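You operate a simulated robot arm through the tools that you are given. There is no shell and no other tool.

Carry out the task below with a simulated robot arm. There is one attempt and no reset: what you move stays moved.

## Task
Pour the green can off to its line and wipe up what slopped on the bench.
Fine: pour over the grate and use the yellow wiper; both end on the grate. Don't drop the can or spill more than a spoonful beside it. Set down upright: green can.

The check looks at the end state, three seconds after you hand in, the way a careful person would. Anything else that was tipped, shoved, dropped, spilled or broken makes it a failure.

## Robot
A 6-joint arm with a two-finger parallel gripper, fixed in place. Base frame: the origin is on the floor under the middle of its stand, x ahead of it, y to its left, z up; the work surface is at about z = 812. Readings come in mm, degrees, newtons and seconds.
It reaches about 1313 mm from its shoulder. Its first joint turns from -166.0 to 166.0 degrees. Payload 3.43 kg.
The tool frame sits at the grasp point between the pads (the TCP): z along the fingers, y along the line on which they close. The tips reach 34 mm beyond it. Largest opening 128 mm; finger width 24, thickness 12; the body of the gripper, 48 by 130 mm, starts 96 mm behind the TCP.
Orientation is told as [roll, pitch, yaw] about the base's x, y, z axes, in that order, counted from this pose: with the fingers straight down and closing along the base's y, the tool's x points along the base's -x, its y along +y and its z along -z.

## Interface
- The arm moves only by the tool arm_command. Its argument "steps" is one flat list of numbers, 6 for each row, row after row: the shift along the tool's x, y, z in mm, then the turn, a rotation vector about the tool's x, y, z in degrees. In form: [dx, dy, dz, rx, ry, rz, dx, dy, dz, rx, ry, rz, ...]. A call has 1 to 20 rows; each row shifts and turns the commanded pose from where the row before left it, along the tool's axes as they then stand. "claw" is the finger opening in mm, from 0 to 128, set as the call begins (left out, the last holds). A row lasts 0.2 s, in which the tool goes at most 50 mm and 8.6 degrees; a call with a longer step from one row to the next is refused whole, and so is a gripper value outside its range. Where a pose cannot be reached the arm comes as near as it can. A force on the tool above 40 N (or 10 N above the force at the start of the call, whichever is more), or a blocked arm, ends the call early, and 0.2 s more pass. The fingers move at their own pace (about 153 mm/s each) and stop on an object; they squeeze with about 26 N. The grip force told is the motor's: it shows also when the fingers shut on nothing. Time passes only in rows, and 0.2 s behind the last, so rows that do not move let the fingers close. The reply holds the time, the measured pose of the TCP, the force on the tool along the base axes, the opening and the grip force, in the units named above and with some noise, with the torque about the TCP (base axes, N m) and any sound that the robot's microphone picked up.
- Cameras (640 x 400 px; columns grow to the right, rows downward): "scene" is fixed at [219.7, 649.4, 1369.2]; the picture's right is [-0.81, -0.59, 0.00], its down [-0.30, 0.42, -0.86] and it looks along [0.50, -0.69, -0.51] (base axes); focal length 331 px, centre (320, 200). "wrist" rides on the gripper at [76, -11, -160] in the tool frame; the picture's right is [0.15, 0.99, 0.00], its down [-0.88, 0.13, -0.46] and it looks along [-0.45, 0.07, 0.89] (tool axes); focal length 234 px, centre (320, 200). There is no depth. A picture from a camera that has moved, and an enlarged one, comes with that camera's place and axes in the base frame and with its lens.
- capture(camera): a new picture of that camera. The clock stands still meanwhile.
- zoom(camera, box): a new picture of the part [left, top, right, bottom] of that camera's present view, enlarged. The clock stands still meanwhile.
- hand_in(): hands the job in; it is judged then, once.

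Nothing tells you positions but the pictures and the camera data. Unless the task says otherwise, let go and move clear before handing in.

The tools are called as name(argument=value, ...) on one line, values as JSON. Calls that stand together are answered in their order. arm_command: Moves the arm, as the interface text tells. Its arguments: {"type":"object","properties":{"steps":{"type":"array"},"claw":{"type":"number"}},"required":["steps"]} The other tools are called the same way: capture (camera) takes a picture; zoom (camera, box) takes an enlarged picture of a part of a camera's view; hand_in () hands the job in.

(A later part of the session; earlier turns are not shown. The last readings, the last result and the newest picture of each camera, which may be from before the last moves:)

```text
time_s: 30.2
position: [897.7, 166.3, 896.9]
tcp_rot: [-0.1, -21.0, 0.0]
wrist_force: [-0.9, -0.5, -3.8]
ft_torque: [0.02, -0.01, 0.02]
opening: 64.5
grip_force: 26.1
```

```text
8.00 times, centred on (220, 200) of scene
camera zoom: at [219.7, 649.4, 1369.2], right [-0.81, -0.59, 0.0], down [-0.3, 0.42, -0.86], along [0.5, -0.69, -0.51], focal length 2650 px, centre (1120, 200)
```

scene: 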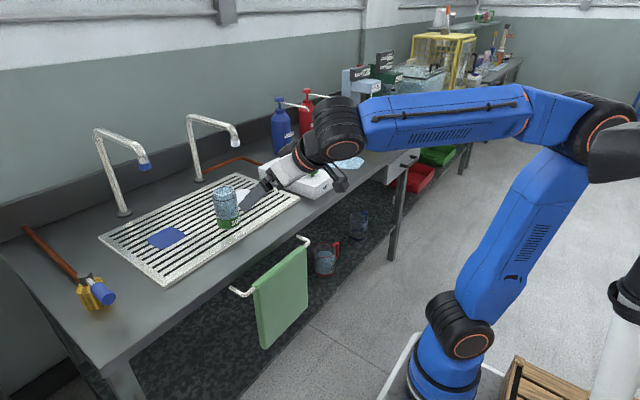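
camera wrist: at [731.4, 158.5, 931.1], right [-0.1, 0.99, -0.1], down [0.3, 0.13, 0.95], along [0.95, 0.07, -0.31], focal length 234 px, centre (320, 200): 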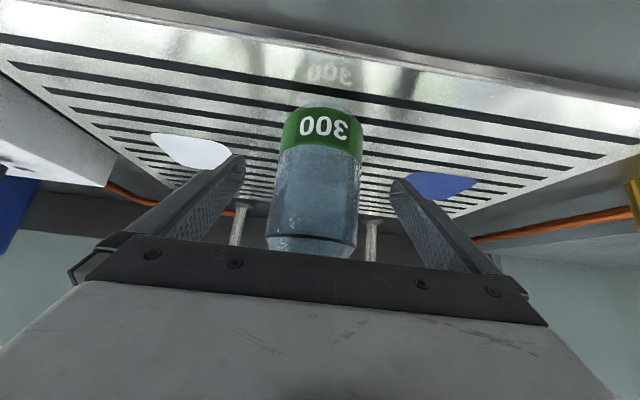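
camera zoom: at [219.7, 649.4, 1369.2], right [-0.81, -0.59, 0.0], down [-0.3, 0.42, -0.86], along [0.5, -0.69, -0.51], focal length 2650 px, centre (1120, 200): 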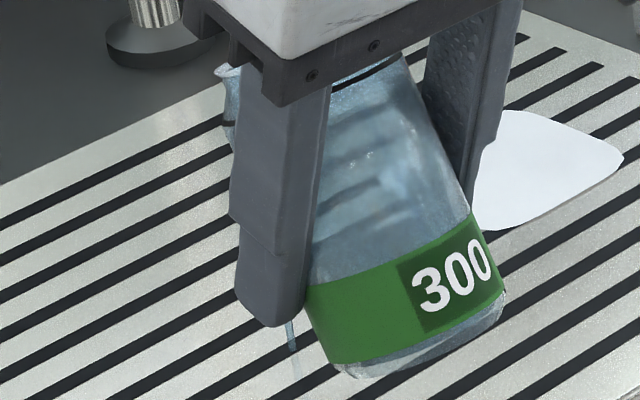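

The water's near edge is visible about 8 mm below the ring at 24° tilt, which puts the upright level around 6 mm above the line. Going on to 28° and holding.

arm_command(steps=[0, 0, 0, 0, 1.0, 0, 0, 0, 0, 0, 1.0, 0, 0, 0, 0, 0, 1.0, 0, 0, 0, 0, 0, 1.0, 0, 0, 0, 0, 0, 0, 0, 0, 0, 0, 0, 0, 0, 0, 0, 0, 0, 0, 0, 0, 0, 0, 0, 0, 0, 0, 0, 0, 0, 0, 0, 0, 0, 0, 0, 0, 0, 0, 0, 0, 0, 0, 0, 0, 0, 0, 0, 0, 0])

zoom(camera="wrist", box=[275, 180, 365, 250])

zoom(camera="scene", box=[200, 175, 240, 225])

```text
time_s: 32.8
position: [897.4, 166.3, 895.6]
tcp_rot: [0.0, -17.0, -0.1]
wrist_force: [0.2, 0.3, -3.5]
ft_torque: [0.03, 0.01, 0.0]
opening: 64.4
grip_force: 26.5
```

```text
5.71 times, centred on (320, 215) of wrist
camera zoom: at [778.5, 156.3, 1026.5], right [-0.14, 0.99, -0.04], down [0.71, 0.13, 0.69], along [0.69, 0.07, -0.72], focal length 1338 px, centre (320, 114)
```

zoom: 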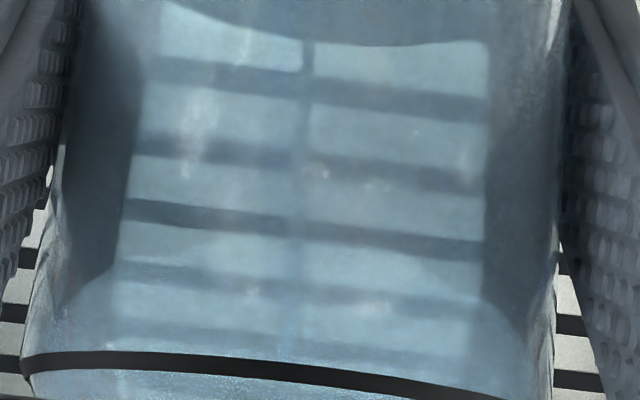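

```text
8.00 times, centred on (220, 200) of scene
camera zoom: at [219.7, 649.4, 1369.2], right [-0.81, -0.59, 0.0], down [-0.3, 0.42, -0.86], along [0.5, -0.69, -0.51], focal length 2650 px, centre (1120, 200)
```

zoom: 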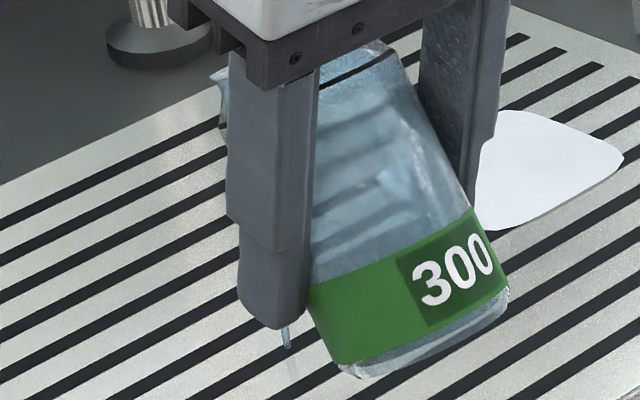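

arm_command(steps=[0, 0, 0, 0, 1.0, 0, 0, 0, 0, 0, 1.0, 0, 0, 0, 0, 0, 1.0, 0, 0, 0, 0, 0, 0, 0, 0, 0, 0, 0, 0, 0, 0, 0, 0, 0, 0, 0, 0, 0, 0, 0, 0, 0, 0, 0, 0, 0, 0, 0, 0, 0, 0, 0, 0, 0, 0, 0, 0, 0, 0, 0])

zoom(camera="wrist", box=[275, 180, 365, 250])

zoom(camera="scene", box=[200, 175, 240, 225])

```text
time_s: 35.0
position: [897.3, 165.2, 897.5]
tcp_rot: [-0.1, -14.1, 0.0]
wrist_force: [-0.1, -0.6, -3.7]
ft_torque: [0.02, 0.0, 0.0]
opening: 64.3
grip_force: 25.8
```

```text
5.71 times, centred on (320, 215) of wrist
camera zoom: at [785.6, 156.2, 1032.1], right [-0.14, 0.99, -0.04], down [0.74, 0.13, 0.66], along [0.65, 0.07, -0.75], focal length 1338 px, centre (320, 114)
```

zoom: 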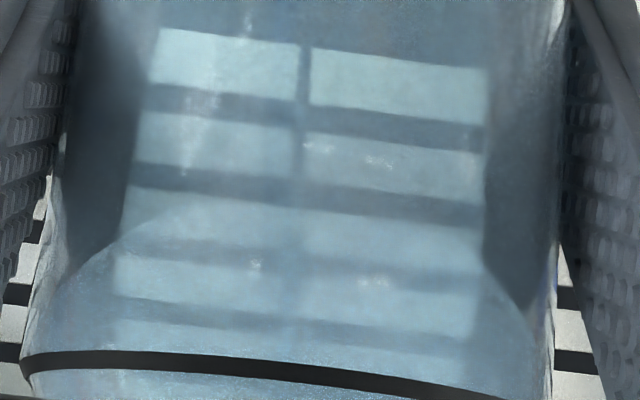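

```text
8.00 times, centred on (220, 200) of scene
camera zoom: at [219.7, 649.4, 1369.2], right [-0.81, -0.59, 0.0], down [-0.3, 0.42, -0.86], along [0.5, -0.69, -0.51], focal length 2650 px, centre (1120, 200)
```

zoom: 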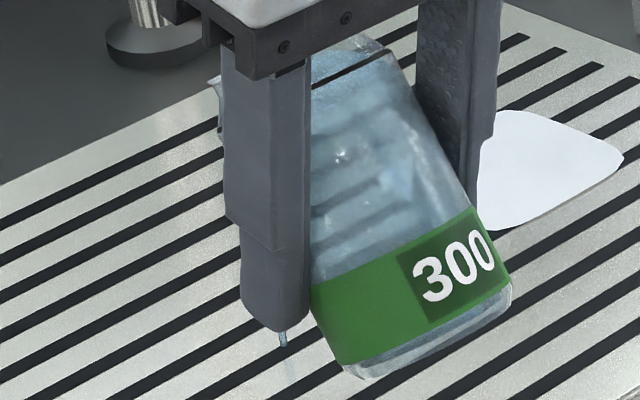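

The near edge of the water is now about 17 mm below the ring at 31°, so the upright level should be about 2 mm above the line. I'll bring the can slowly upright to check the level against the ring.

arm_command(steps=[0, 0, 0, 0, -1.0, 0, 0, 0, 0, 0, -1.8, 0, 0, 0, 0, 0, -1.8, 0, 0, 0, 0, 0, -1.8, 0, 0, 0, 0, 0, -1.8, 0, 0, 0, 0, 0, -1.8, 0, 0, 0, 0, 0, -1.8, 0, 0, 0, 0, 0, -1.8, 0, 0, 0, 0, 0, -1.8, 0, 0, 0, 0, 0, -1.8, 0, 0, 0, 0, 0, -1.8, 0, 0, 0, 0, 0, -1.8, 0, 0, 0, 0, 0, -1.8, 0, 0, 0, 0, 0, -1.8, 0, 0, 0, 0, 0, -1.8, 0, 0, 0, 0, 0, -1.8, 0, 0, 0, 0, 0, -1.8, 0, 0, 0, 0, 0, -1.2, 0, 0, 0, 0, 0, 0, 0])

zoom(camera="wrist", box=[275, 180, 365, 250])

zoom(camera="scene", box=[200, 165, 250, 225])

```text
time_s: 39.0
position: [898.8, 165.3, 896.3]
tcp_rot: [0.0, -45.1, -0.1]
wrist_force: [-0.4, 0.5, -2.9]
ft_torque: [0.0, 0.02, 0.03]
opening: 64.1
grip_force: 26.2
```

```text
5.71 times, centred on (320, 215) of wrist
camera zoom: at [730.8, 155.8, 954.7], right [-0.1, 0.99, -0.1], down [0.3, 0.13, 0.94], along [0.95, 0.07, -0.31], focal length 1338 px, centre (320, 114)
```

zoom: 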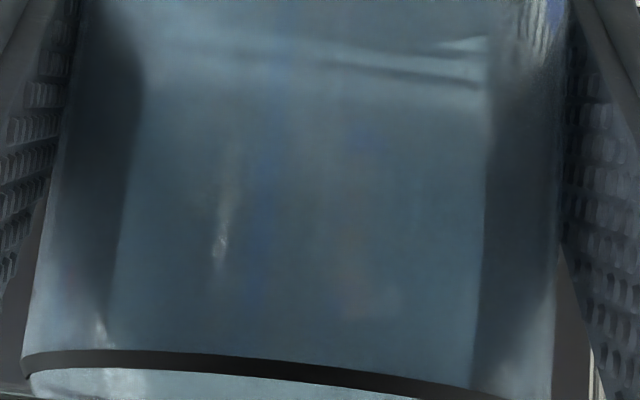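

```text
6.67 times, centred on (225, 195) of scene
camera zoom: at [219.7, 649.4, 1369.2], right [-0.81, -0.59, 0.0], down [-0.3, 0.42, -0.86], along [0.5, -0.69, -0.51], focal length 2208 px, centre (953, 233)
```

zoom: 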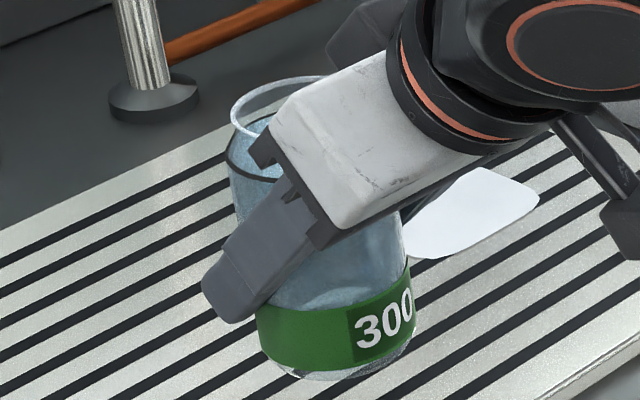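

zoom(camera="scene", box=[212, 172, 236, 196])

zoom(camera="wrist", box=[280, 225, 360, 265])

```text
16.00 times, centred on (224, 184) of scene
camera zoom: at [219.7, 649.4, 1369.2], right [-0.81, -0.59, 0.0], down [-0.3, 0.42, -0.86], along [0.5, -0.69, -0.51], focal length 5299 px, centre (1856, 456)
```

zoom: 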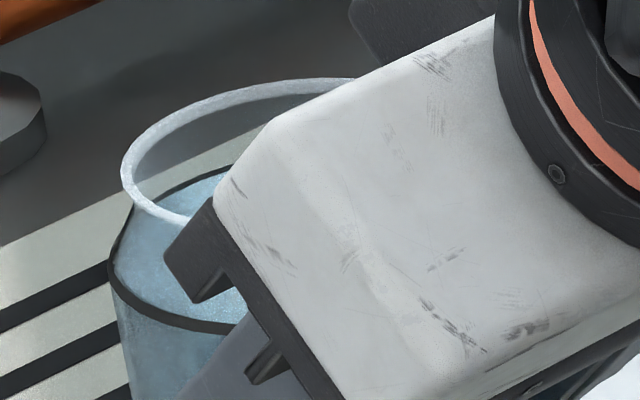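

```text
8.00 times, centred on (320, 245) of wrist
camera zoom: at [730.8, 155.8, 954.7], right [-0.1, 0.99, -0.1], down [0.3, 0.13, 0.94], along [0.95, 0.07, -0.31], focal length 1873 px, centre (320, -160)
```

zoom: 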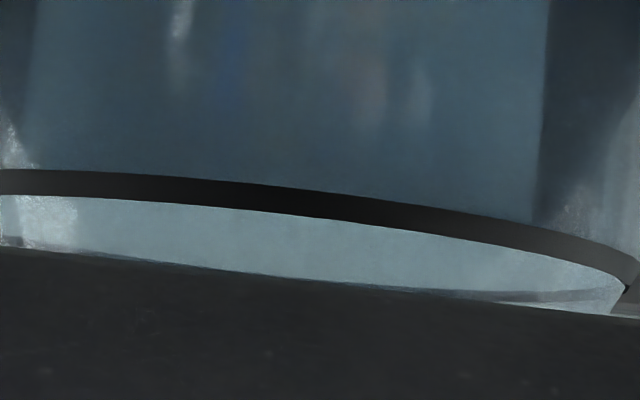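

The water surface appears to coincide with the ring in both views, within about a millimetre, so the pour looks done. I'll lower the can slowly back onto the grate.

arm_command(steps=[0.7, 0, 0.7, 0, 0, 0, 0.85, 0, 0.85, 0, 0, 0, 0.85, 0, 0.85, 0, 0, 0, 0.85, 0, 0.85, 0, 0, 0, 0.85, 0, 0.85, 0, 0, 0, 0.85, 0, 0.85, 0, 0, 0, 0.85, 0, 0.85, 0, 0, 0, 0.85, 0, 0.85, 0, 0, 0, 0.85, 0, 0.85, 0, 0, 0, 0.85, 0, 0.85, 0, 0, 0, 0.85, 0, 0.85, 0, 0, 0, 0.85, 0, 0.85, 0, 0, 0, 0.85, 0, 0.85, 0, 0, 0, 0.85, 0, 0.85, 0, 0, 0, 0.85, 0, 0.85, 0, 0, 0, 0.85, 0, 0.85, 0, 0, 0, 0.85, 0, 0.85, 0, 0, 0, 0.85, 0, 0.85, 0, 0, 0, 0.85, 0, 0.85, 0, 0, 0, 0.7, 0, 0.7, 0, 0, 0])

arm_command(steps=[0.7, 0, 0.7, 0, 0, 0, 0.7, 0, 0.7, 0, 0, 0, 0.7, 0, 0.7, 0, 0, 0])

```text
time_s: 43.2
position: [898.0, 165.5, 874.0]
tcp_rot: [0.0, -45.0, 0.1]
wrist_force: [0.7, 0.4, -3.4]
ft_torque: [-0.01, 0.01, -0.03]
opening: 64.2
grip_force: 26.0
```

```text
time_s: 44.0
position: [899.0, 166.9, 870.9]
tcp_rot: [0.0, -45.0, 0.2]
wrist_force: [0.2, 0.5, -3.7]
ft_torque: [0.0, -0.03, 0.02]
opening: 64.0
grip_force: 26.2
```

arm_command(steps=[0.5, 0, 0.5, 0, 0, 0, 0.5, 0, 0.5, 0, 0, 0, 0, 0, 0, 0, 0, 0])

zoom(camera="wrist", box=[280, 225, 360, 265])

```text
time_s: 44.8
position: [898.2, 167.1, 869.6]
tcp_rot: [0.1, -45.0, 0.0]
wrist_force: [0.1, -0.8, -2.8]
ft_torque: [-0.03, 0.01, -0.01]
opening: 64.2
grip_force: 26.6
```

```text
8.00 times, centred on (320, 245) of wrist
camera zoom: at [731.3, 156.2, 928.2], right [-0.1, 0.99, -0.1], down [0.3, 0.13, 0.94], along [0.95, 0.07, -0.31], focal length 1873 px, centre (320, -160)
```

zoom: 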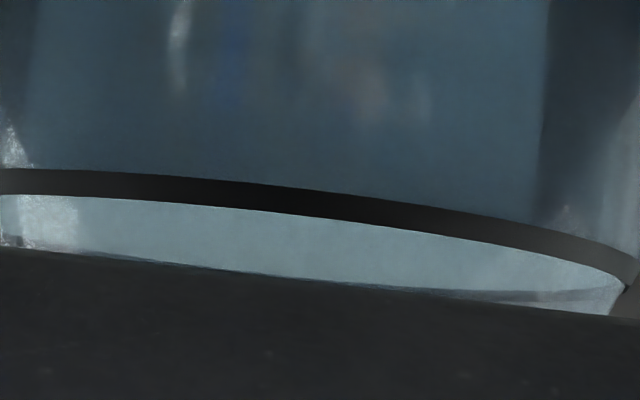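

arm_command(steps=[0.5, 0, 0.5, 0, 0, 0, 0, 0, 0, 0, 0, 0])

arm_command(steps=[0.5, 0, 0.5, 0, 0, 0, 0, 0, 0, 0, 0, 0])

```text
time_s: 45.4
position: [896.6, 165.7, 868.8]
tcp_rot: [0.1, -45.1, 0.0]
wrist_force: [-0.2, 0.0, -3.3]
ft_torque: [0.0, -0.03, -0.01]
opening: 64.1
grip_force: 25.8
```

```text
time_s: 46.0
position: [896.5, 166.7, 867.5]
tcp_rot: [0.0, -45.1, 0.0]
wrist_force: [-0.5, -0.2, -3.4]
ft_torque: [-0.02, -0.02, 0.02]
opening: 64.3
grip_force: 26.6
```

arm_command(steps=[0.4, 0, 0.4, 0, 0, 0, 0, 0, 0, 0, 0, 0])

arm_command(steps=[0.4, 0, 0.4, 0, 0, 0, 0, 0, 0, 0, 0, 0])

```text
time_s: 46.6
position: [898.3, 166.0, 868.3]
tcp_rot: [0.1, -45.1, -0.1]
wrist_force: [-0.6, -0.4, 5.1]
ft_torque: [-0.18, 0.24, 0.0]
opening: 64.2
grip_force: 26.1
```

```text
time_s: 47.2
position: [897.3, 166.5, 868.7]
tcp_rot: [0.0, -45.1, 0.1]
wrist_force: [2.1, -4.0, 13.8]
ft_torque: [-0.29, 0.34, 0.01]
opening: 64.4
grip_force: 26.5
```

The can is resting on the grate, with contact force showing. I'll ease off slightly and open the fingers.

arm_command(steps=[-0.3, 0, -0.3, 0, 0, 0, 0, 0, 0, 0, 0, 0])

arm_command(steps=[0, 0, 0, 0, 0, 0, 0, 0, 0, 0, 0, 0, 0, 0, 0, 0, 0, 0, 0, 0, 0, 0, 0, 0], claw=125)

capture(camera="wrist")

```text
time_s: 47.8
position: [897.4, 166.6, 867.8]
tcp_rot: [0.2, -45.1, -0.1]
wrist_force: [3.3, -5.4, 16.8]
ft_torque: [-0.18, 0.01, 0.01]
opening: 64.4
grip_force: 25.9
```

```text
time_s: 48.8
position: [898.1, 165.7, 867.5]
tcp_rot: [-0.1, -44.9, 0.0]
wrist_force: [0.3, -0.6, -0.2]
ft_torque: [0.03, -0.01, -0.01]
opening: 125.0
grip_force: 0.1
```

```text
taken
camera wrist: at [730.8, 156.8, 925.8], right [-0.1, 0.99, -0.1], down [0.3, 0.13, 0.94], along [0.95, 0.07, -0.31], focal length 234 px, centre (320, 200)
```

wrist: 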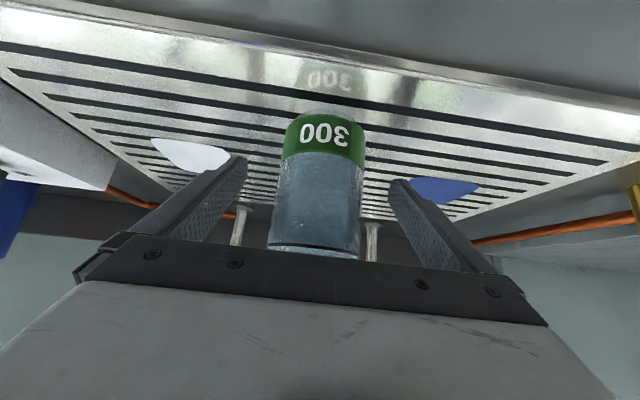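

The fingers are open and the can stands free. I'll retreat straight back along the tool axis and inspect the level without anything in the way.

arm_command(steps=[0, 0, -12, 0, 0, 0, 0, 0, -25, 0, 0, 0, 0, 0, -30, 0, 0, 0, 0, 0, -30, 0, 0, 0, 0, 0, -30, 0, 0, 0, 0, 0, -30, 0, 0, 0, 0, 0, -30, 0, 0, 0, 0, 0, -13, 0, 0, 0, 0, 0, 0, 0, 0, 0])

zoom(camera="wrist", box=[280, 120, 360, 200])

zoom(camera="scene", box=[207, 178, 247, 213])

capture(camera="scene")

```text
time_s: 50.8
position: [754.8, 166.1, 1010.3]
tcp_rot: [0.1, -45.0, -0.1]
wrist_force: [-0.3, 0.1, -0.6]
ft_torque: [-0.01, -0.03, 0.05]
opening: 125.1
grip_force: 0.0
```

```text
5.00 times, centred on (320, 160) of wrist
camera zoom: at [587.9, 156.0, 1068.5], right [-0.1, 0.99, -0.1], down [0.3, 0.13, 0.94], along [0.95, 0.07, -0.31], focal length 1171 px, centre (320, 400)
```

zoom: 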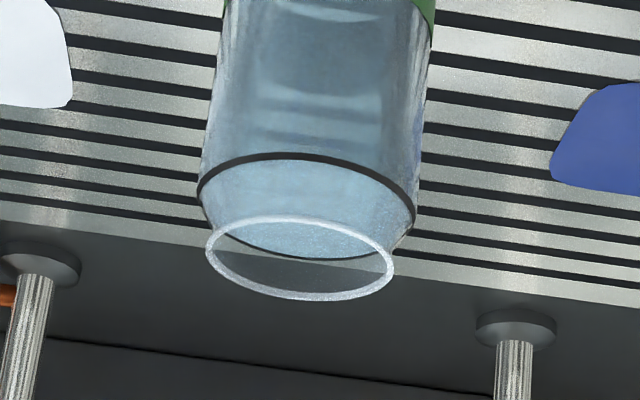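

```text
11.43 times, centred on (227, 196) of scene
camera zoom: at [219.7, 649.4, 1369.2], right [-0.81, -0.59, 0.0], down [-0.3, 0.42, -0.86], along [0.5, -0.69, -0.51], focal length 3785 px, centre (1383, 251)
```

zoom: 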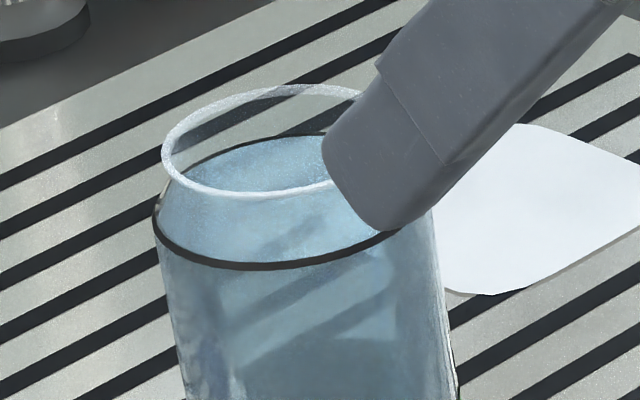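

```text
taken
```

scene: 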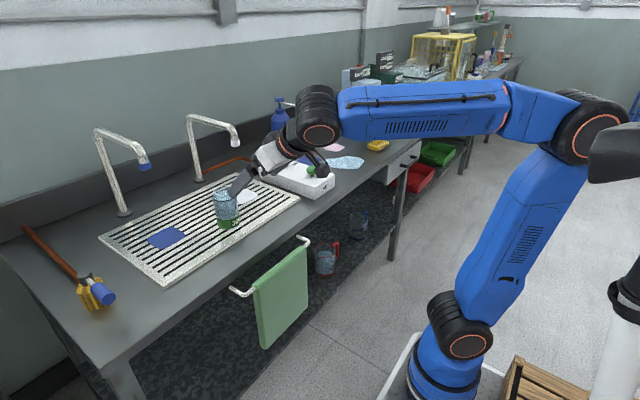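

The water surface sits at the dark ring and the can stands upright. One tighter zoom to confirm the level, then on to the wiper.

zoom(camera="wrist", box=[300, 145, 345, 185])

zoom(camera="scene", box=[213, 180, 238, 205])

zoom(camera="scene", box=[90, 160, 310, 300])

```text
10.00 times, centred on (322, 165) of wrist
camera zoom: at [587.9, 156.0, 1068.5], right [-0.1, 0.99, -0.1], down [0.3, 0.13, 0.94], along [0.95, 0.07, -0.31], focal length 2342 px, centre (295, 550)
```

zoom: 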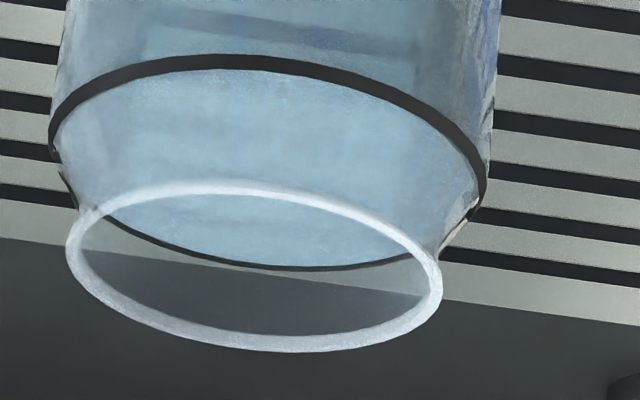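

```text
16.00 times, centred on (226, 192) of scene
camera zoom: at [219.7, 649.4, 1369.2], right [-0.81, -0.59, 0.0], down [-0.3, 0.42, -0.86], along [0.5, -0.69, -0.51], focal length 5299 px, centre (1832, 320)
```

zoom: 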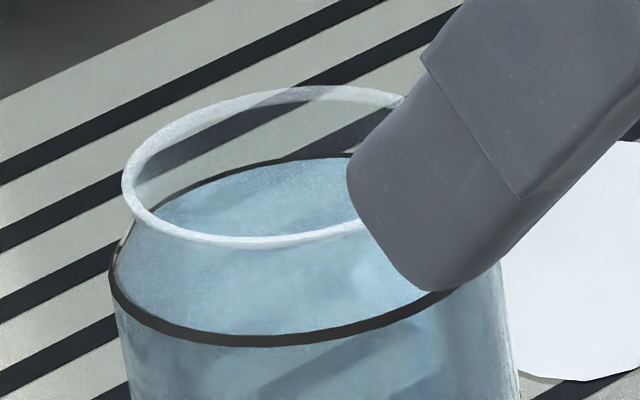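

```text
2.86 times, centred on (200, 230) of scene
camera zoom: at [219.7, 649.4, 1369.2], right [-0.81, -0.59, 0.0], down [-0.3, 0.42, -0.86], along [0.5, -0.69, -0.51], focal length 946 px, centre (663, 114)
```

zoom: 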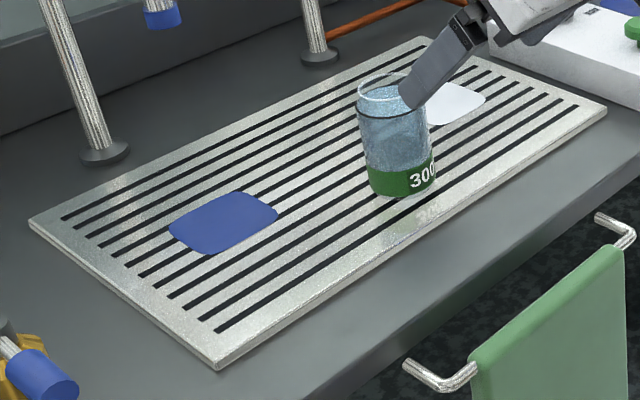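

The level matches the ring closely, so the can is done. Next I'll point the fingers down, rise, and move across to look at the puddle and the yellow wiper.

arm_command(steps=[0, 0, 0, 0, 7.5, 0, 0, 0, 0, 0, 7.5, 0, 0, 0, 0, 0, 7.5, 0, 0, 0, 0, 0, 7.5, 0, 0, 0, 0, 0, 7.5, 0, 0, 0, 0, 0, 7.5, 0, 10, 0, -30, 0, 0, 0, 10, 0, -30, 0, 0, 0, 10, 0, -30, 0, 0, 0, 0, 0, 0, 0, 0, 0], claw=90)

arm_command(steps=[2, -20, 0, 0, 0, 0, 2, -35, 0, 0, 0, 0, 2, -40, 0, 0, 0, 0, 2, -40, 0, 0, 0, 0, 2, -40, 0, 0, 0, 0, 2, -40, 0, 0, 0, 0, 2, -40, 0, 0, 0, 0, 2, -40, 0, 0, 0, 0, 2, -40, 0, 0, 0, 0, 2, -40, 0, 0, 0, 0, 2, -40, 0, 0, 0, 0, 2, -40, 0, 0, 0, 0, 2, -40, 0, 0, 0, 0, 2, -40, 0, 0, 0, 0, 2, -40, 0, 0, 0, 0, 2, -40, 0, 0, 0, 0, 2, -40, 0, 0, 0, 0, 2, -40, 0, 0, 0, 0, 0, -30, 0, 0, 0, 0, 0, -15, 0, 0, 0, 0])

capture(camera="wrist")

capture(camera="scene")

```text
time_s: 53.0
position: [725.6, 166.6, 1098.2]
tcp_rot: [-0.1, 0.0, 0.1]
wrist_force: [0.5, -0.5, 0.0]
ft_torque: [0.01, 0.0, -0.04]
opening: 90.0
grip_force: 0.1
```

```text
time_s: 57.2
position: [691.1, -573.3, 1097.3]
tcp_rot: [0.0, 0.1, 0.0]
wrist_force: [-0.1, 1.3, 0.4]
ft_torque: [-0.06, -0.01, -0.03]
opening: 90.0
grip_force: 0.0
```

```text
taken
camera wrist: at [614.9, -583.4, 1256.8], right [-0.15, 0.99, 0.0], down [0.88, 0.13, 0.46], along [0.45, 0.07, -0.89], focal length 234 px, centre (320, 200)
```

wrist: 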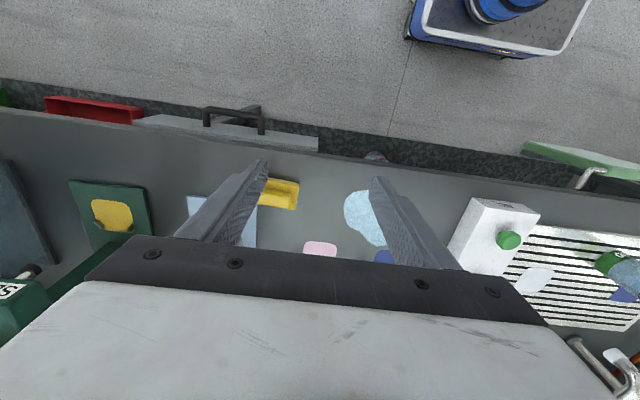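

```text
taken
```

scene: 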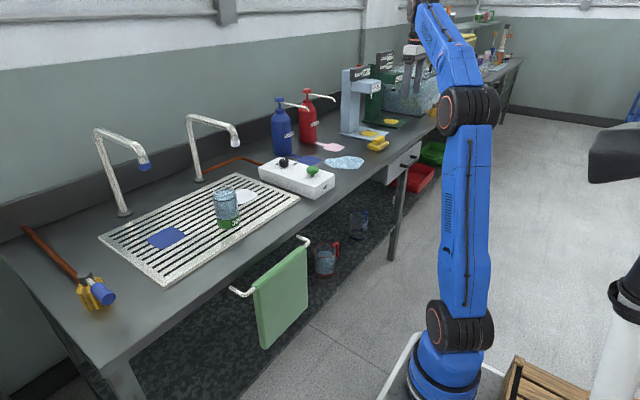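

zoom(camera="wrist", box=[250, 165, 320, 225])

zoom(camera="wrist", box=[180, 160, 440, 280])

zoom(camera="scene", box=[300, 120, 410, 180])

zoom(camera="scene", box=[355, 130, 400, 160])

```text
6.67 times, centred on (285, 195) of wrist
camera zoom: at [614.9, -583.4, 1256.8], right [-0.15, 0.99, 0.0], down [0.88, 0.13, 0.46], along [0.45, 0.07, -0.89], focal length 1561 px, centre (553, 233)
```

zoom: 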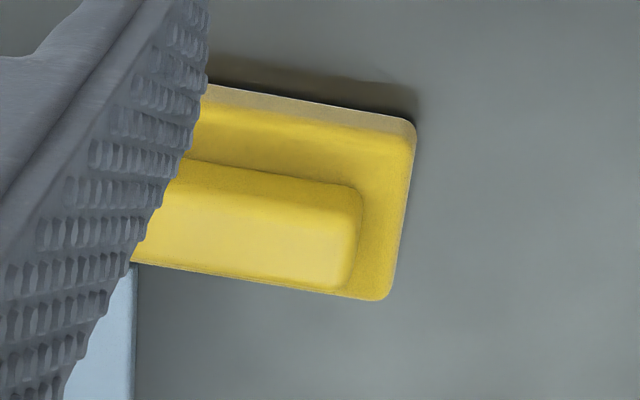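

```text
2.46 times, centred on (310, 220) of wrist
camera zoom: at [614.9, -583.4, 1256.8], right [-0.15, 0.99, 0.0], down [0.88, 0.13, 0.46], along [0.45, 0.07, -0.89], focal length 576 px, centre (345, 151)
```

zoom: 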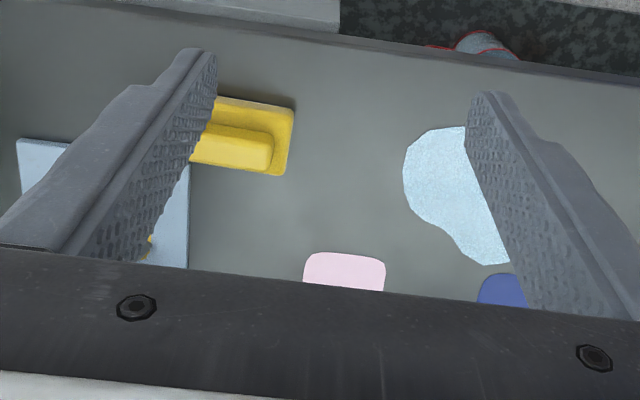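

```text
5.82 times, centred on (355, 150) of scene
camera zoom: at [219.7, 649.4, 1369.2], right [-0.81, -0.59, 0.0], down [-0.3, 0.42, -0.86], along [0.5, -0.69, -0.51], focal length 1927 px, centre (116, 491)
```

zoom: 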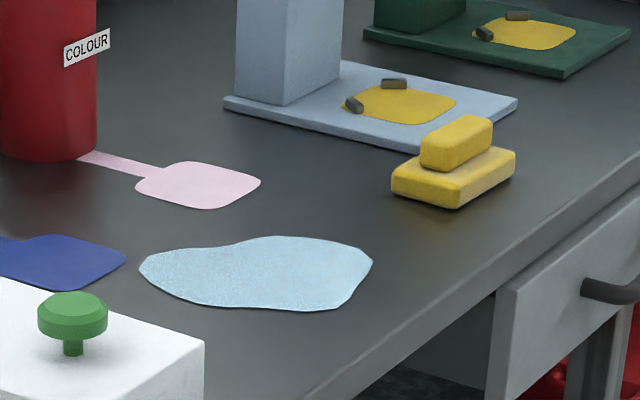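

```text
13.33 times, centred on (378, 145) of scene
camera zoom: at [219.7, 649.4, 1369.2], right [-0.81, -0.59, 0.0], down [-0.3, 0.42, -0.86], along [0.5, -0.69, -0.51], focal length 4416 px, centre (-447, 933)
```

zoom: 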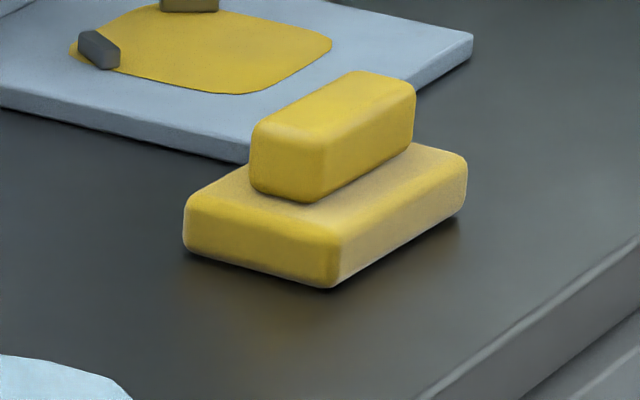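

The wiper is a flat yellow block with a narrower handle block on top, its long side running roughly along y, at about (826, -626). I'll shift over for a closer, unobstructed look at its position and angle.

arm_command(steps=[10, -20, 20, 0, 0, 0, 10, -25, 30, 0, 0, 0, 0, -25, 30, 0, 0, 0, 0, 0, 0, 0, 0, 0])

capture(camera="wrist")

zoom(camera="wrist", box=[260, 130, 400, 230])

```text
time_s: 58.2
position: [671.0, -642.9, 1016.3]
tcp_rot: [0.0, 0.0, 0.2]
wrist_force: [0.7, -0.2, -1.0]
ft_torque: [0.03, 0.01, 0.02]
opening: 90.2
grip_force: 0.1
```

```text
taken
camera wrist: at [594.8, -653.7, 1175.6], right [-0.15, 0.99, 0.0], down [0.88, 0.13, 0.46], along [0.45, 0.07, -0.89], focal length 234 px, centre (320, 200)
```

wrist: 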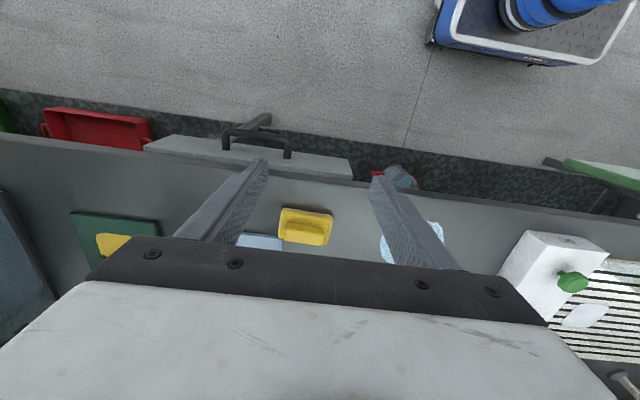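

```text
4.00 times, centred on (330, 180) of wrist
camera zoom: at [594.8, -653.7, 1175.6], right [-0.15, 0.99, 0.0], down [0.88, 0.13, 0.46], along [0.45, 0.07, -0.89], focal length 937 px, centre (280, 280)
```

zoom: 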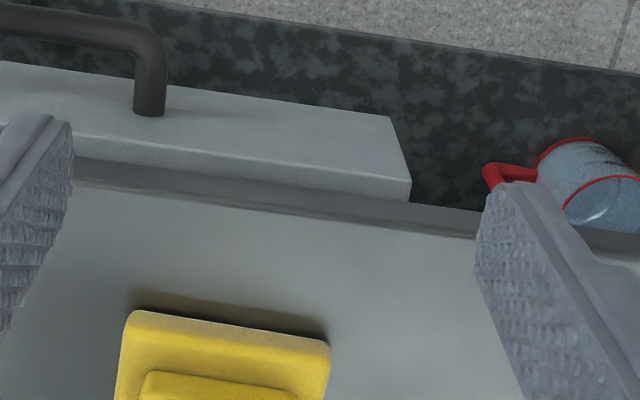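

zoom(camera="wrist", box=[270, 200, 345, 255])

```text
7.27 times, centred on (308, 228) of wrist
camera zoom: at [594.8, -653.7, 1175.6], right [-0.15, 0.99, 0.0], down [0.88, 0.13, 0.46], along [0.45, 0.07, -0.89], focal length 1703 px, centre (411, 0)
```

zoom: 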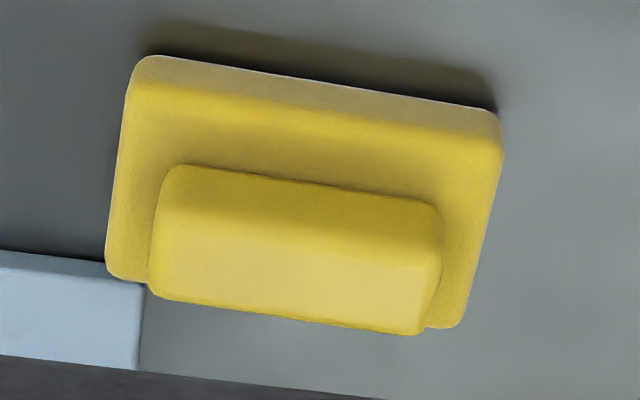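

The wiper's base spans about x 805–858 and y −689 to −600. Its handle is centred near (832, −644.5) at z 831–858, about 22 mm across x. I'll turn the gripper 90° so it closes across the handle, with the camera on the side away from the LEVEL stand.

arm_command(steps=[0, 0, 0, 0, 0, 8.3, 0, 0, 0, 0, 0, 8.3, 0, 0, 0, 0, 0, 8.3, 0, 0, 0, 0, 0, 8.3, 0, 0, 0, 0, 0, 8.3, 0, 0, 0, 0, 0, 8.3, 0, 0, 0, 0, 0, 8.3, 0, 0, 0, 0, 0, 8.3, 0, 0, 0, 0, 0, 8.3, 0, 0, 0, 0, 0, 8.3, 0, 0, 0, 0, 0, 8.3, 0, 0, 0, 0, 0, 0], claw=60)

capture(camera="scene")

capture(camera="wrist")

```text
time_s: 60.8
position: [670.5, -644.6, 1018.4]
tcp_rot: [0.0, 0.0, -91.2]
wrist_force: [-0.3, 0.1, 0.4]
ft_torque: [0.0, -0.02, 0.01]
opening: 59.7
grip_force: 0.0
```

```text
taken
```

scene: 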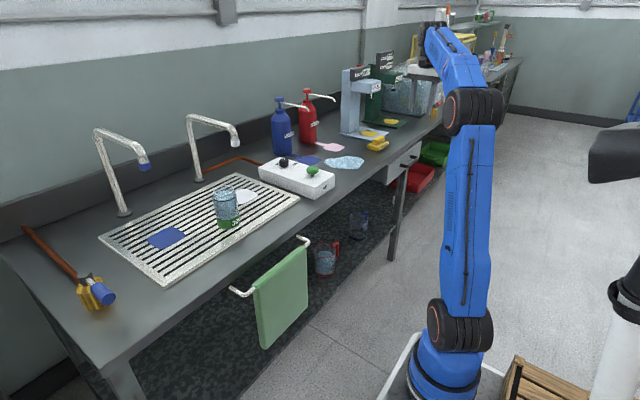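

```text
taken
camera wrist: at [660.9, -566.8, 1177.7], right [0.99, 0.12, 0.0], down [0.11, -0.88, 0.46], along [0.06, -0.45, -0.89], focal length 234 px, centre (320, 200)
```

wrist: 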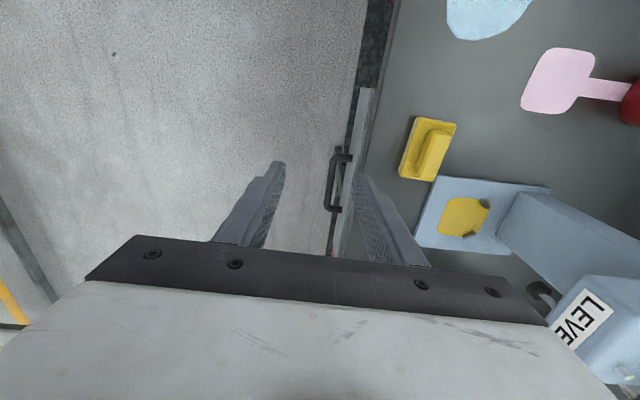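

zoom(camera="wrist", box=[390, 105, 470, 190])

zoom(camera="scene", box=[320, 50, 420, 160])

```text
4.71 times, centred on (430, 148) of wrist
camera zoom: at [660.9, -566.8, 1177.7], right [0.99, 0.12, 0.0], down [0.11, -0.88, 0.46], along [0.06, -0.45, -0.89], focal length 1102 px, centre (-198, 447)
```

zoom: 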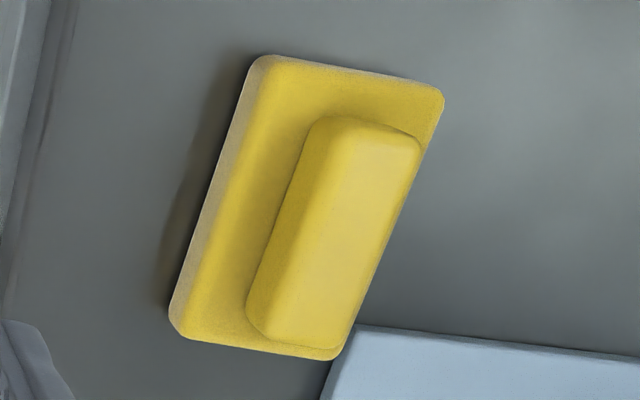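

```text
3.64 times, centred on (370, 105) of scene
camera zoom: at [219.7, 649.4, 1369.2], right [-0.81, -0.59, 0.0], down [-0.3, 0.42, -0.86], along [0.5, -0.69, -0.51], focal length 1204 px, centre (138, 546)
```

zoom: 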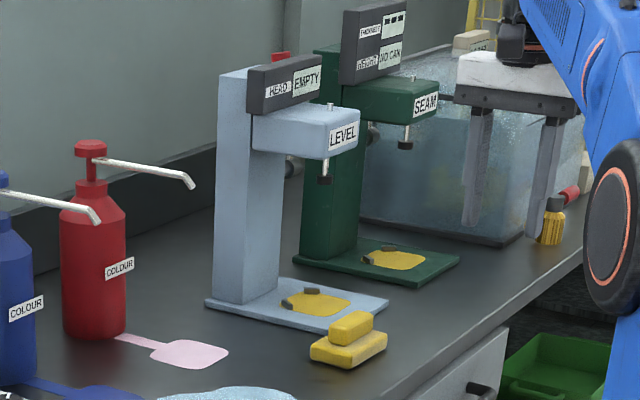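

arm_command(steps=[0.8, 20, 0, 0, 0, 0, 0.8, 30, 0, 0, 0, 0, 0.8, 30, 0, 0, 0, 0, 0.8, 30, 0, 0, 0, 0, 0.9, 30, 0, 0, 0, 0, 0.9, 22, 0, 0, 0, 0, 0, 0, 0, 0, 0, 0])

capture(camera="scene")

capture(camera="wrist")

zoom(camera="scene", box=[300, 30, 440, 170])

```text
time_s: 62.4
position: [832.9, -643.5, 1018.1]
tcp_rot: [0.0, 0.0, -91.1]
wrist_force: [0.5, -0.1, 0.5]
ft_torque: [0.02, 0.0, -0.01]
opening: 60.2
grip_force: 0.0
```

```text
taken
```

scene: 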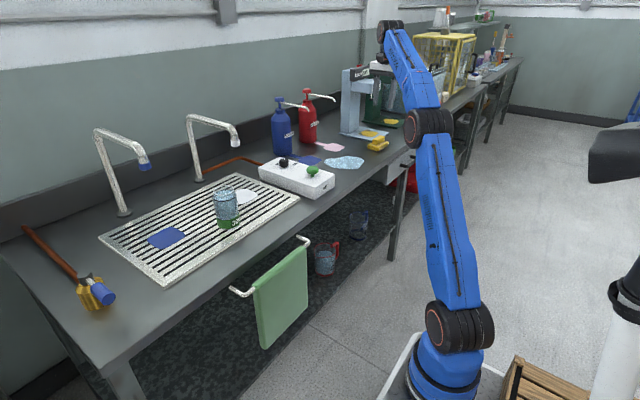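

```text
taken
camera wrist: at [823.5, -566.6, 1176.8], right [0.99, 0.12, 0.0], down [0.11, -0.88, 0.46], along [0.06, -0.45, -0.89], focal length 234 px, centre (320, 200)
```

wrist: 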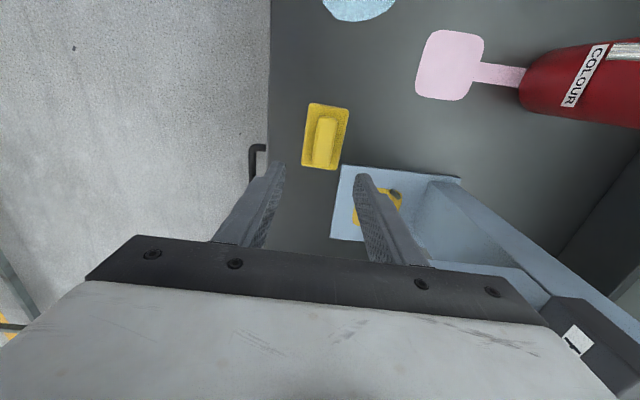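

```text
2.86 times, centred on (370, 100) of scene
camera zoom: at [219.7, 649.4, 1369.2], right [-0.81, -0.59, 0.0], down [-0.3, 0.42, -0.86], along [0.5, -0.69, -0.51], focal length 946 px, centre (177, 486)
```

zoom: 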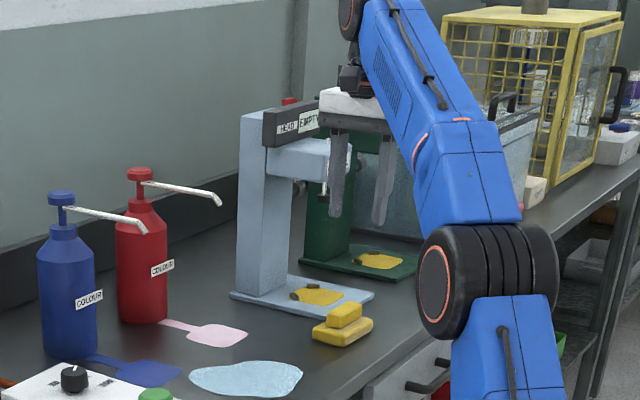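

zoom(camera="wrist", box=[290, 90, 360, 180])

```text
4.44 times, centred on (325, 135) of wrist
camera zoom: at [823.5, -566.6, 1176.8], right [0.99, 0.12, 0.0], down [0.11, -0.88, 0.46], along [0.06, -0.45, -0.89], focal length 1041 px, centre (298, 489)
```

zoom: 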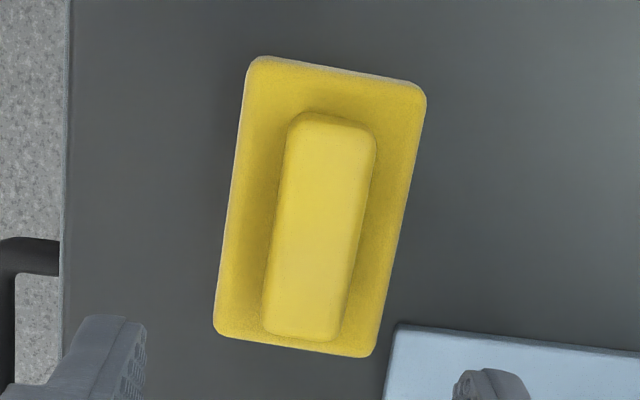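

The wiper is centred at about (839, −639), and the LEVEL head stands clear at x>905, y<−700. I'll make a small correction and descend to just above the handle.

arm_command(steps=[4.1, 5.5, 20, 0, 0, 0, 0, 0, 25, 0, 0, 0, 0, 0, 25, 0, 0, 0, 0, 0, 25, 0, 0, 0, 0, 0, 20, 0, 0, 0, 0, 0, 10, 0, 0, 0, 0, 0, 0, 0, 0, 0])

capture(camera="wrist")

zoom(camera="scene", box=[320, 60, 440, 170])

```text
time_s: 64.0
position: [838.2, -640.0, 893.0]
tcp_rot: [0.0, 0.0, -91.1]
wrist_force: [-0.2, 0.0, 0.2]
ft_torque: [0.0, -0.03, -0.01]
opening: 60.0
grip_force: 0.1
```

```text
taken
camera wrist: at [829.0, -561.8, 1051.2], right [0.99, 0.12, 0.0], down [0.11, -0.88, 0.46], along [0.06, -0.45, -0.89], focal length 234 px, centre (320, 200)
```

wrist: 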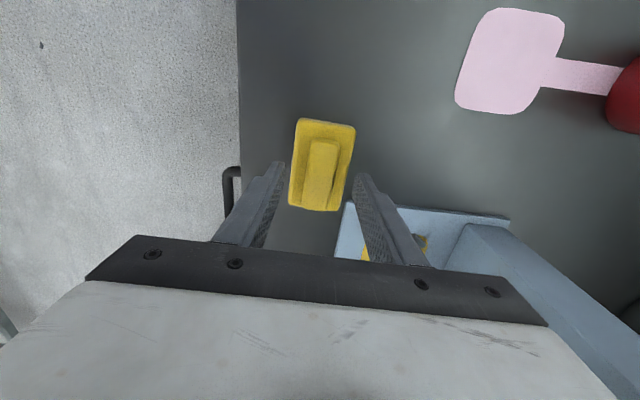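

```text
3.64 times, centred on (380, 115) of scene
camera zoom: at [219.7, 649.4, 1369.2], right [-0.81, -0.59, 0.0], down [-0.3, 0.42, -0.86], along [0.5, -0.69, -0.51], focal length 1204 px, centre (102, 509)
```

zoom: 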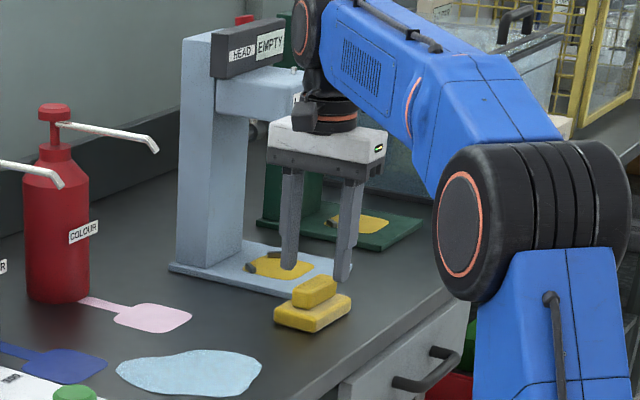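

zoom(camera="wrist", box=[270, 105, 380, 225])

zoom(camera="scene", box=[385, 120, 425, 155])

zoom(camera="scene", box=[360, 110, 400, 155])

```text
3.33 times, centred on (325, 165) of wrist
camera zoom: at [829.0, -561.8, 1051.2], right [0.99, 0.12, 0.0], down [0.11, -0.88, 0.46], along [0.06, -0.45, -0.89], focal length 781 px, centre (303, 317)
```

zoom: 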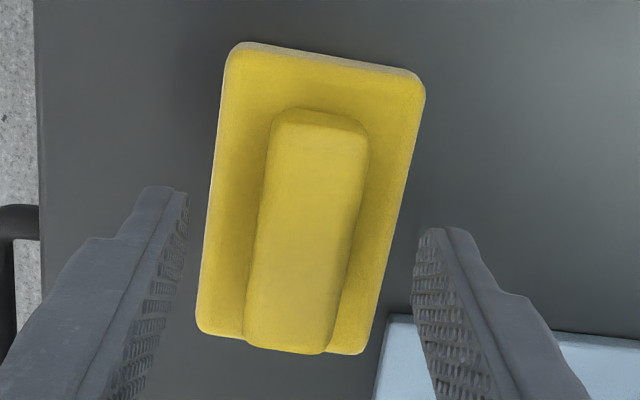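

```text
11.43 times, centred on (405, 138) of scene
camera zoom: at [219.7, 649.4, 1369.2], right [-0.81, -0.59, 0.0], down [-0.3, 0.42, -0.86], along [0.5, -0.69, -0.51], focal length 3785 px, centre (-651, 914)
```

zoom: 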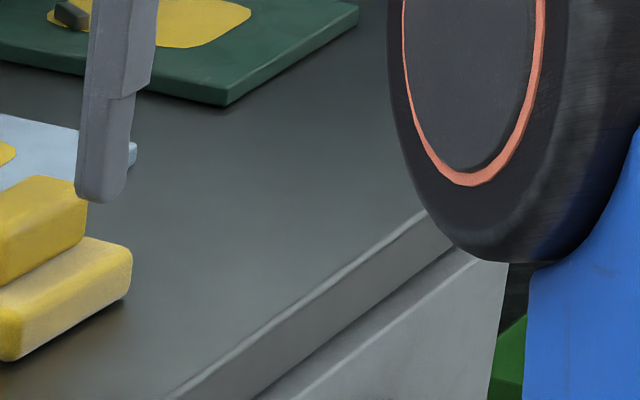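

```text
8.89 times, centred on (380, 132) of scene
camera zoom: at [219.7, 649.4, 1369.2], right [-0.81, -0.59, 0.0], down [-0.3, 0.42, -0.86], along [0.5, -0.69, -0.51], focal length 2944 px, centre (-213, 800)
```

zoom: 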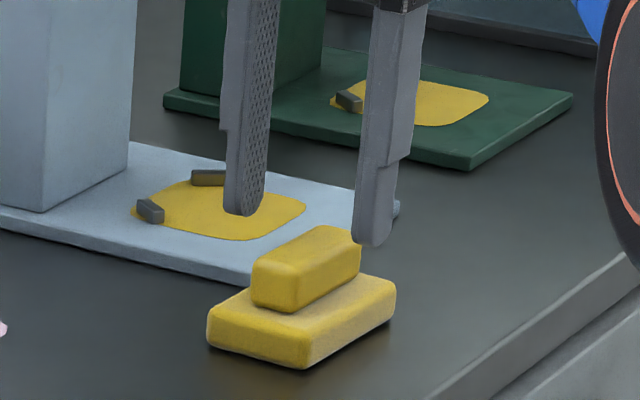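

Triangulating the two wrist views puts the wiper centre at (841, −641) with its handle top at z≈847. I'll shift 2.5 mm and lower until the fingertips sit beside the handle, just above the base block.

arm_command(steps=[-0.8, 2.6, 8, 0, 0, 0, 0, 0, 8, 0, 0, 0, 0, 0, 5, 0, 0, 0, 0, 0, 3.5, 0, 0, 0, 0, 0, 2, 0, 0, 0, 0, 0, 0, 0, 0, 0])

capture(camera="wrist")

zoom(camera="scene", box=[360, 110, 400, 155])

```text
time_s: 65.4
position: [841.0, -639.0, 867.7]
tcp_rot: [0.0, 0.0, -91.3]
wrist_force: [-0.1, -0.7, 0.7]
ft_torque: [-0.02, -0.02, 0.0]
opening: 59.7
grip_force: 0.1
```

```text
taken
camera wrist: at [831.5, -562.2, 1026.5], right [0.99, 0.12, 0.0], down [0.11, -0.88, 0.46], along [0.06, -0.45, -0.89], focal length 234 px, centre (320, 200)
```

wrist: 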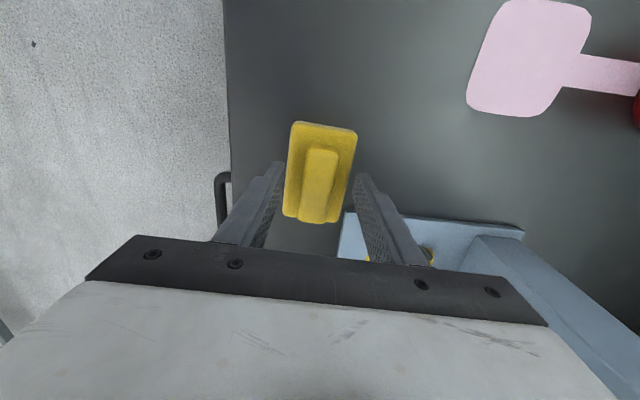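

```text
8.89 times, centred on (380, 132) of scene
camera zoom: at [219.7, 649.4, 1369.2], right [-0.81, -0.59, 0.0], down [-0.3, 0.42, -0.86], along [0.5, -0.69, -0.51], focal length 2944 px, centre (-213, 800)
```

zoom: 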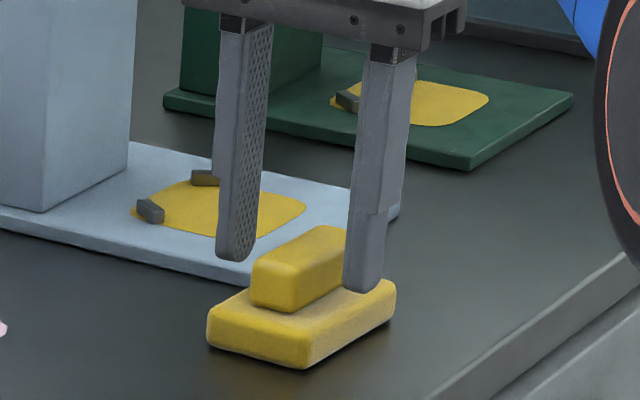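

The fingers straddle the handle just above the base block. Closing on it.

arm_command(steps=[0, 0, 0, 0, 0, 0, 0, 0, 0, 0, 0, 0, 0, 0, 0, 0, 0, 0, 0, 0, 0, 0, 0, 0], claw=5)

zoom(camera="scene", box=[360, 110, 400, 155])

zoom(camera="wrist", box=[260, 105, 380, 245])

```text
time_s: 66.4
position: [841.3, -639.8, 868.8]
tcp_rot: [0.0, 0.0, -91.3]
wrist_force: [0.8, 0.7, 2.8]
ft_torque: [0.06, 0.05, -0.07]
opening: 26.9
grip_force: 26.5
```

```text
8.89 times, centred on (380, 132) of scene
camera zoom: at [219.7, 649.4, 1369.2], right [-0.81, -0.59, 0.0], down [-0.3, 0.42, -0.86], along [0.5, -0.69, -0.51], focal length 2944 px, centre (-213, 800)
```

zoom: 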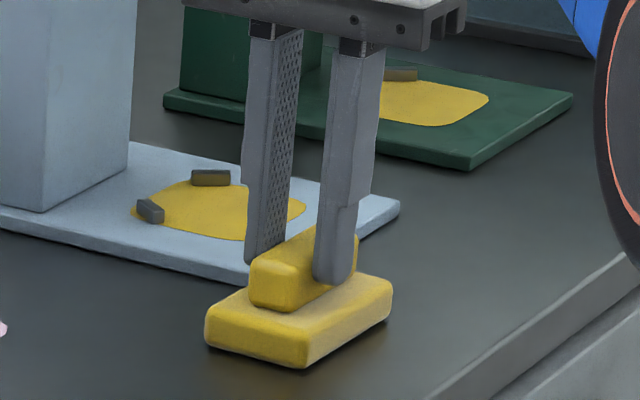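

```text
2.86 times, centred on (320, 175) of wrist
camera zoom: at [831.4, -562.1, 1026.6], right [0.99, 0.12, 0.0], down [0.11, -0.88, 0.46], along [0.06, -0.45, -0.89], focal length 669 px, centre (320, 271)
```

zoom: 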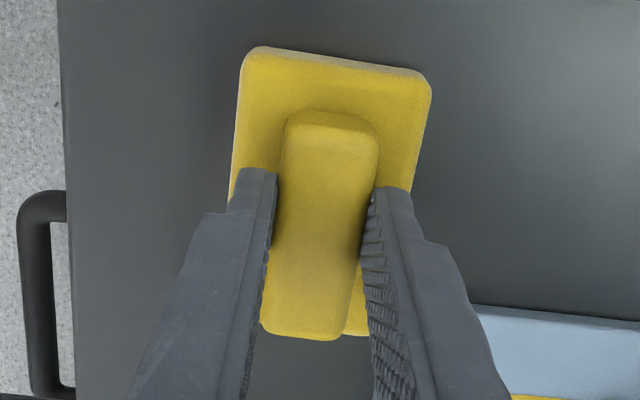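

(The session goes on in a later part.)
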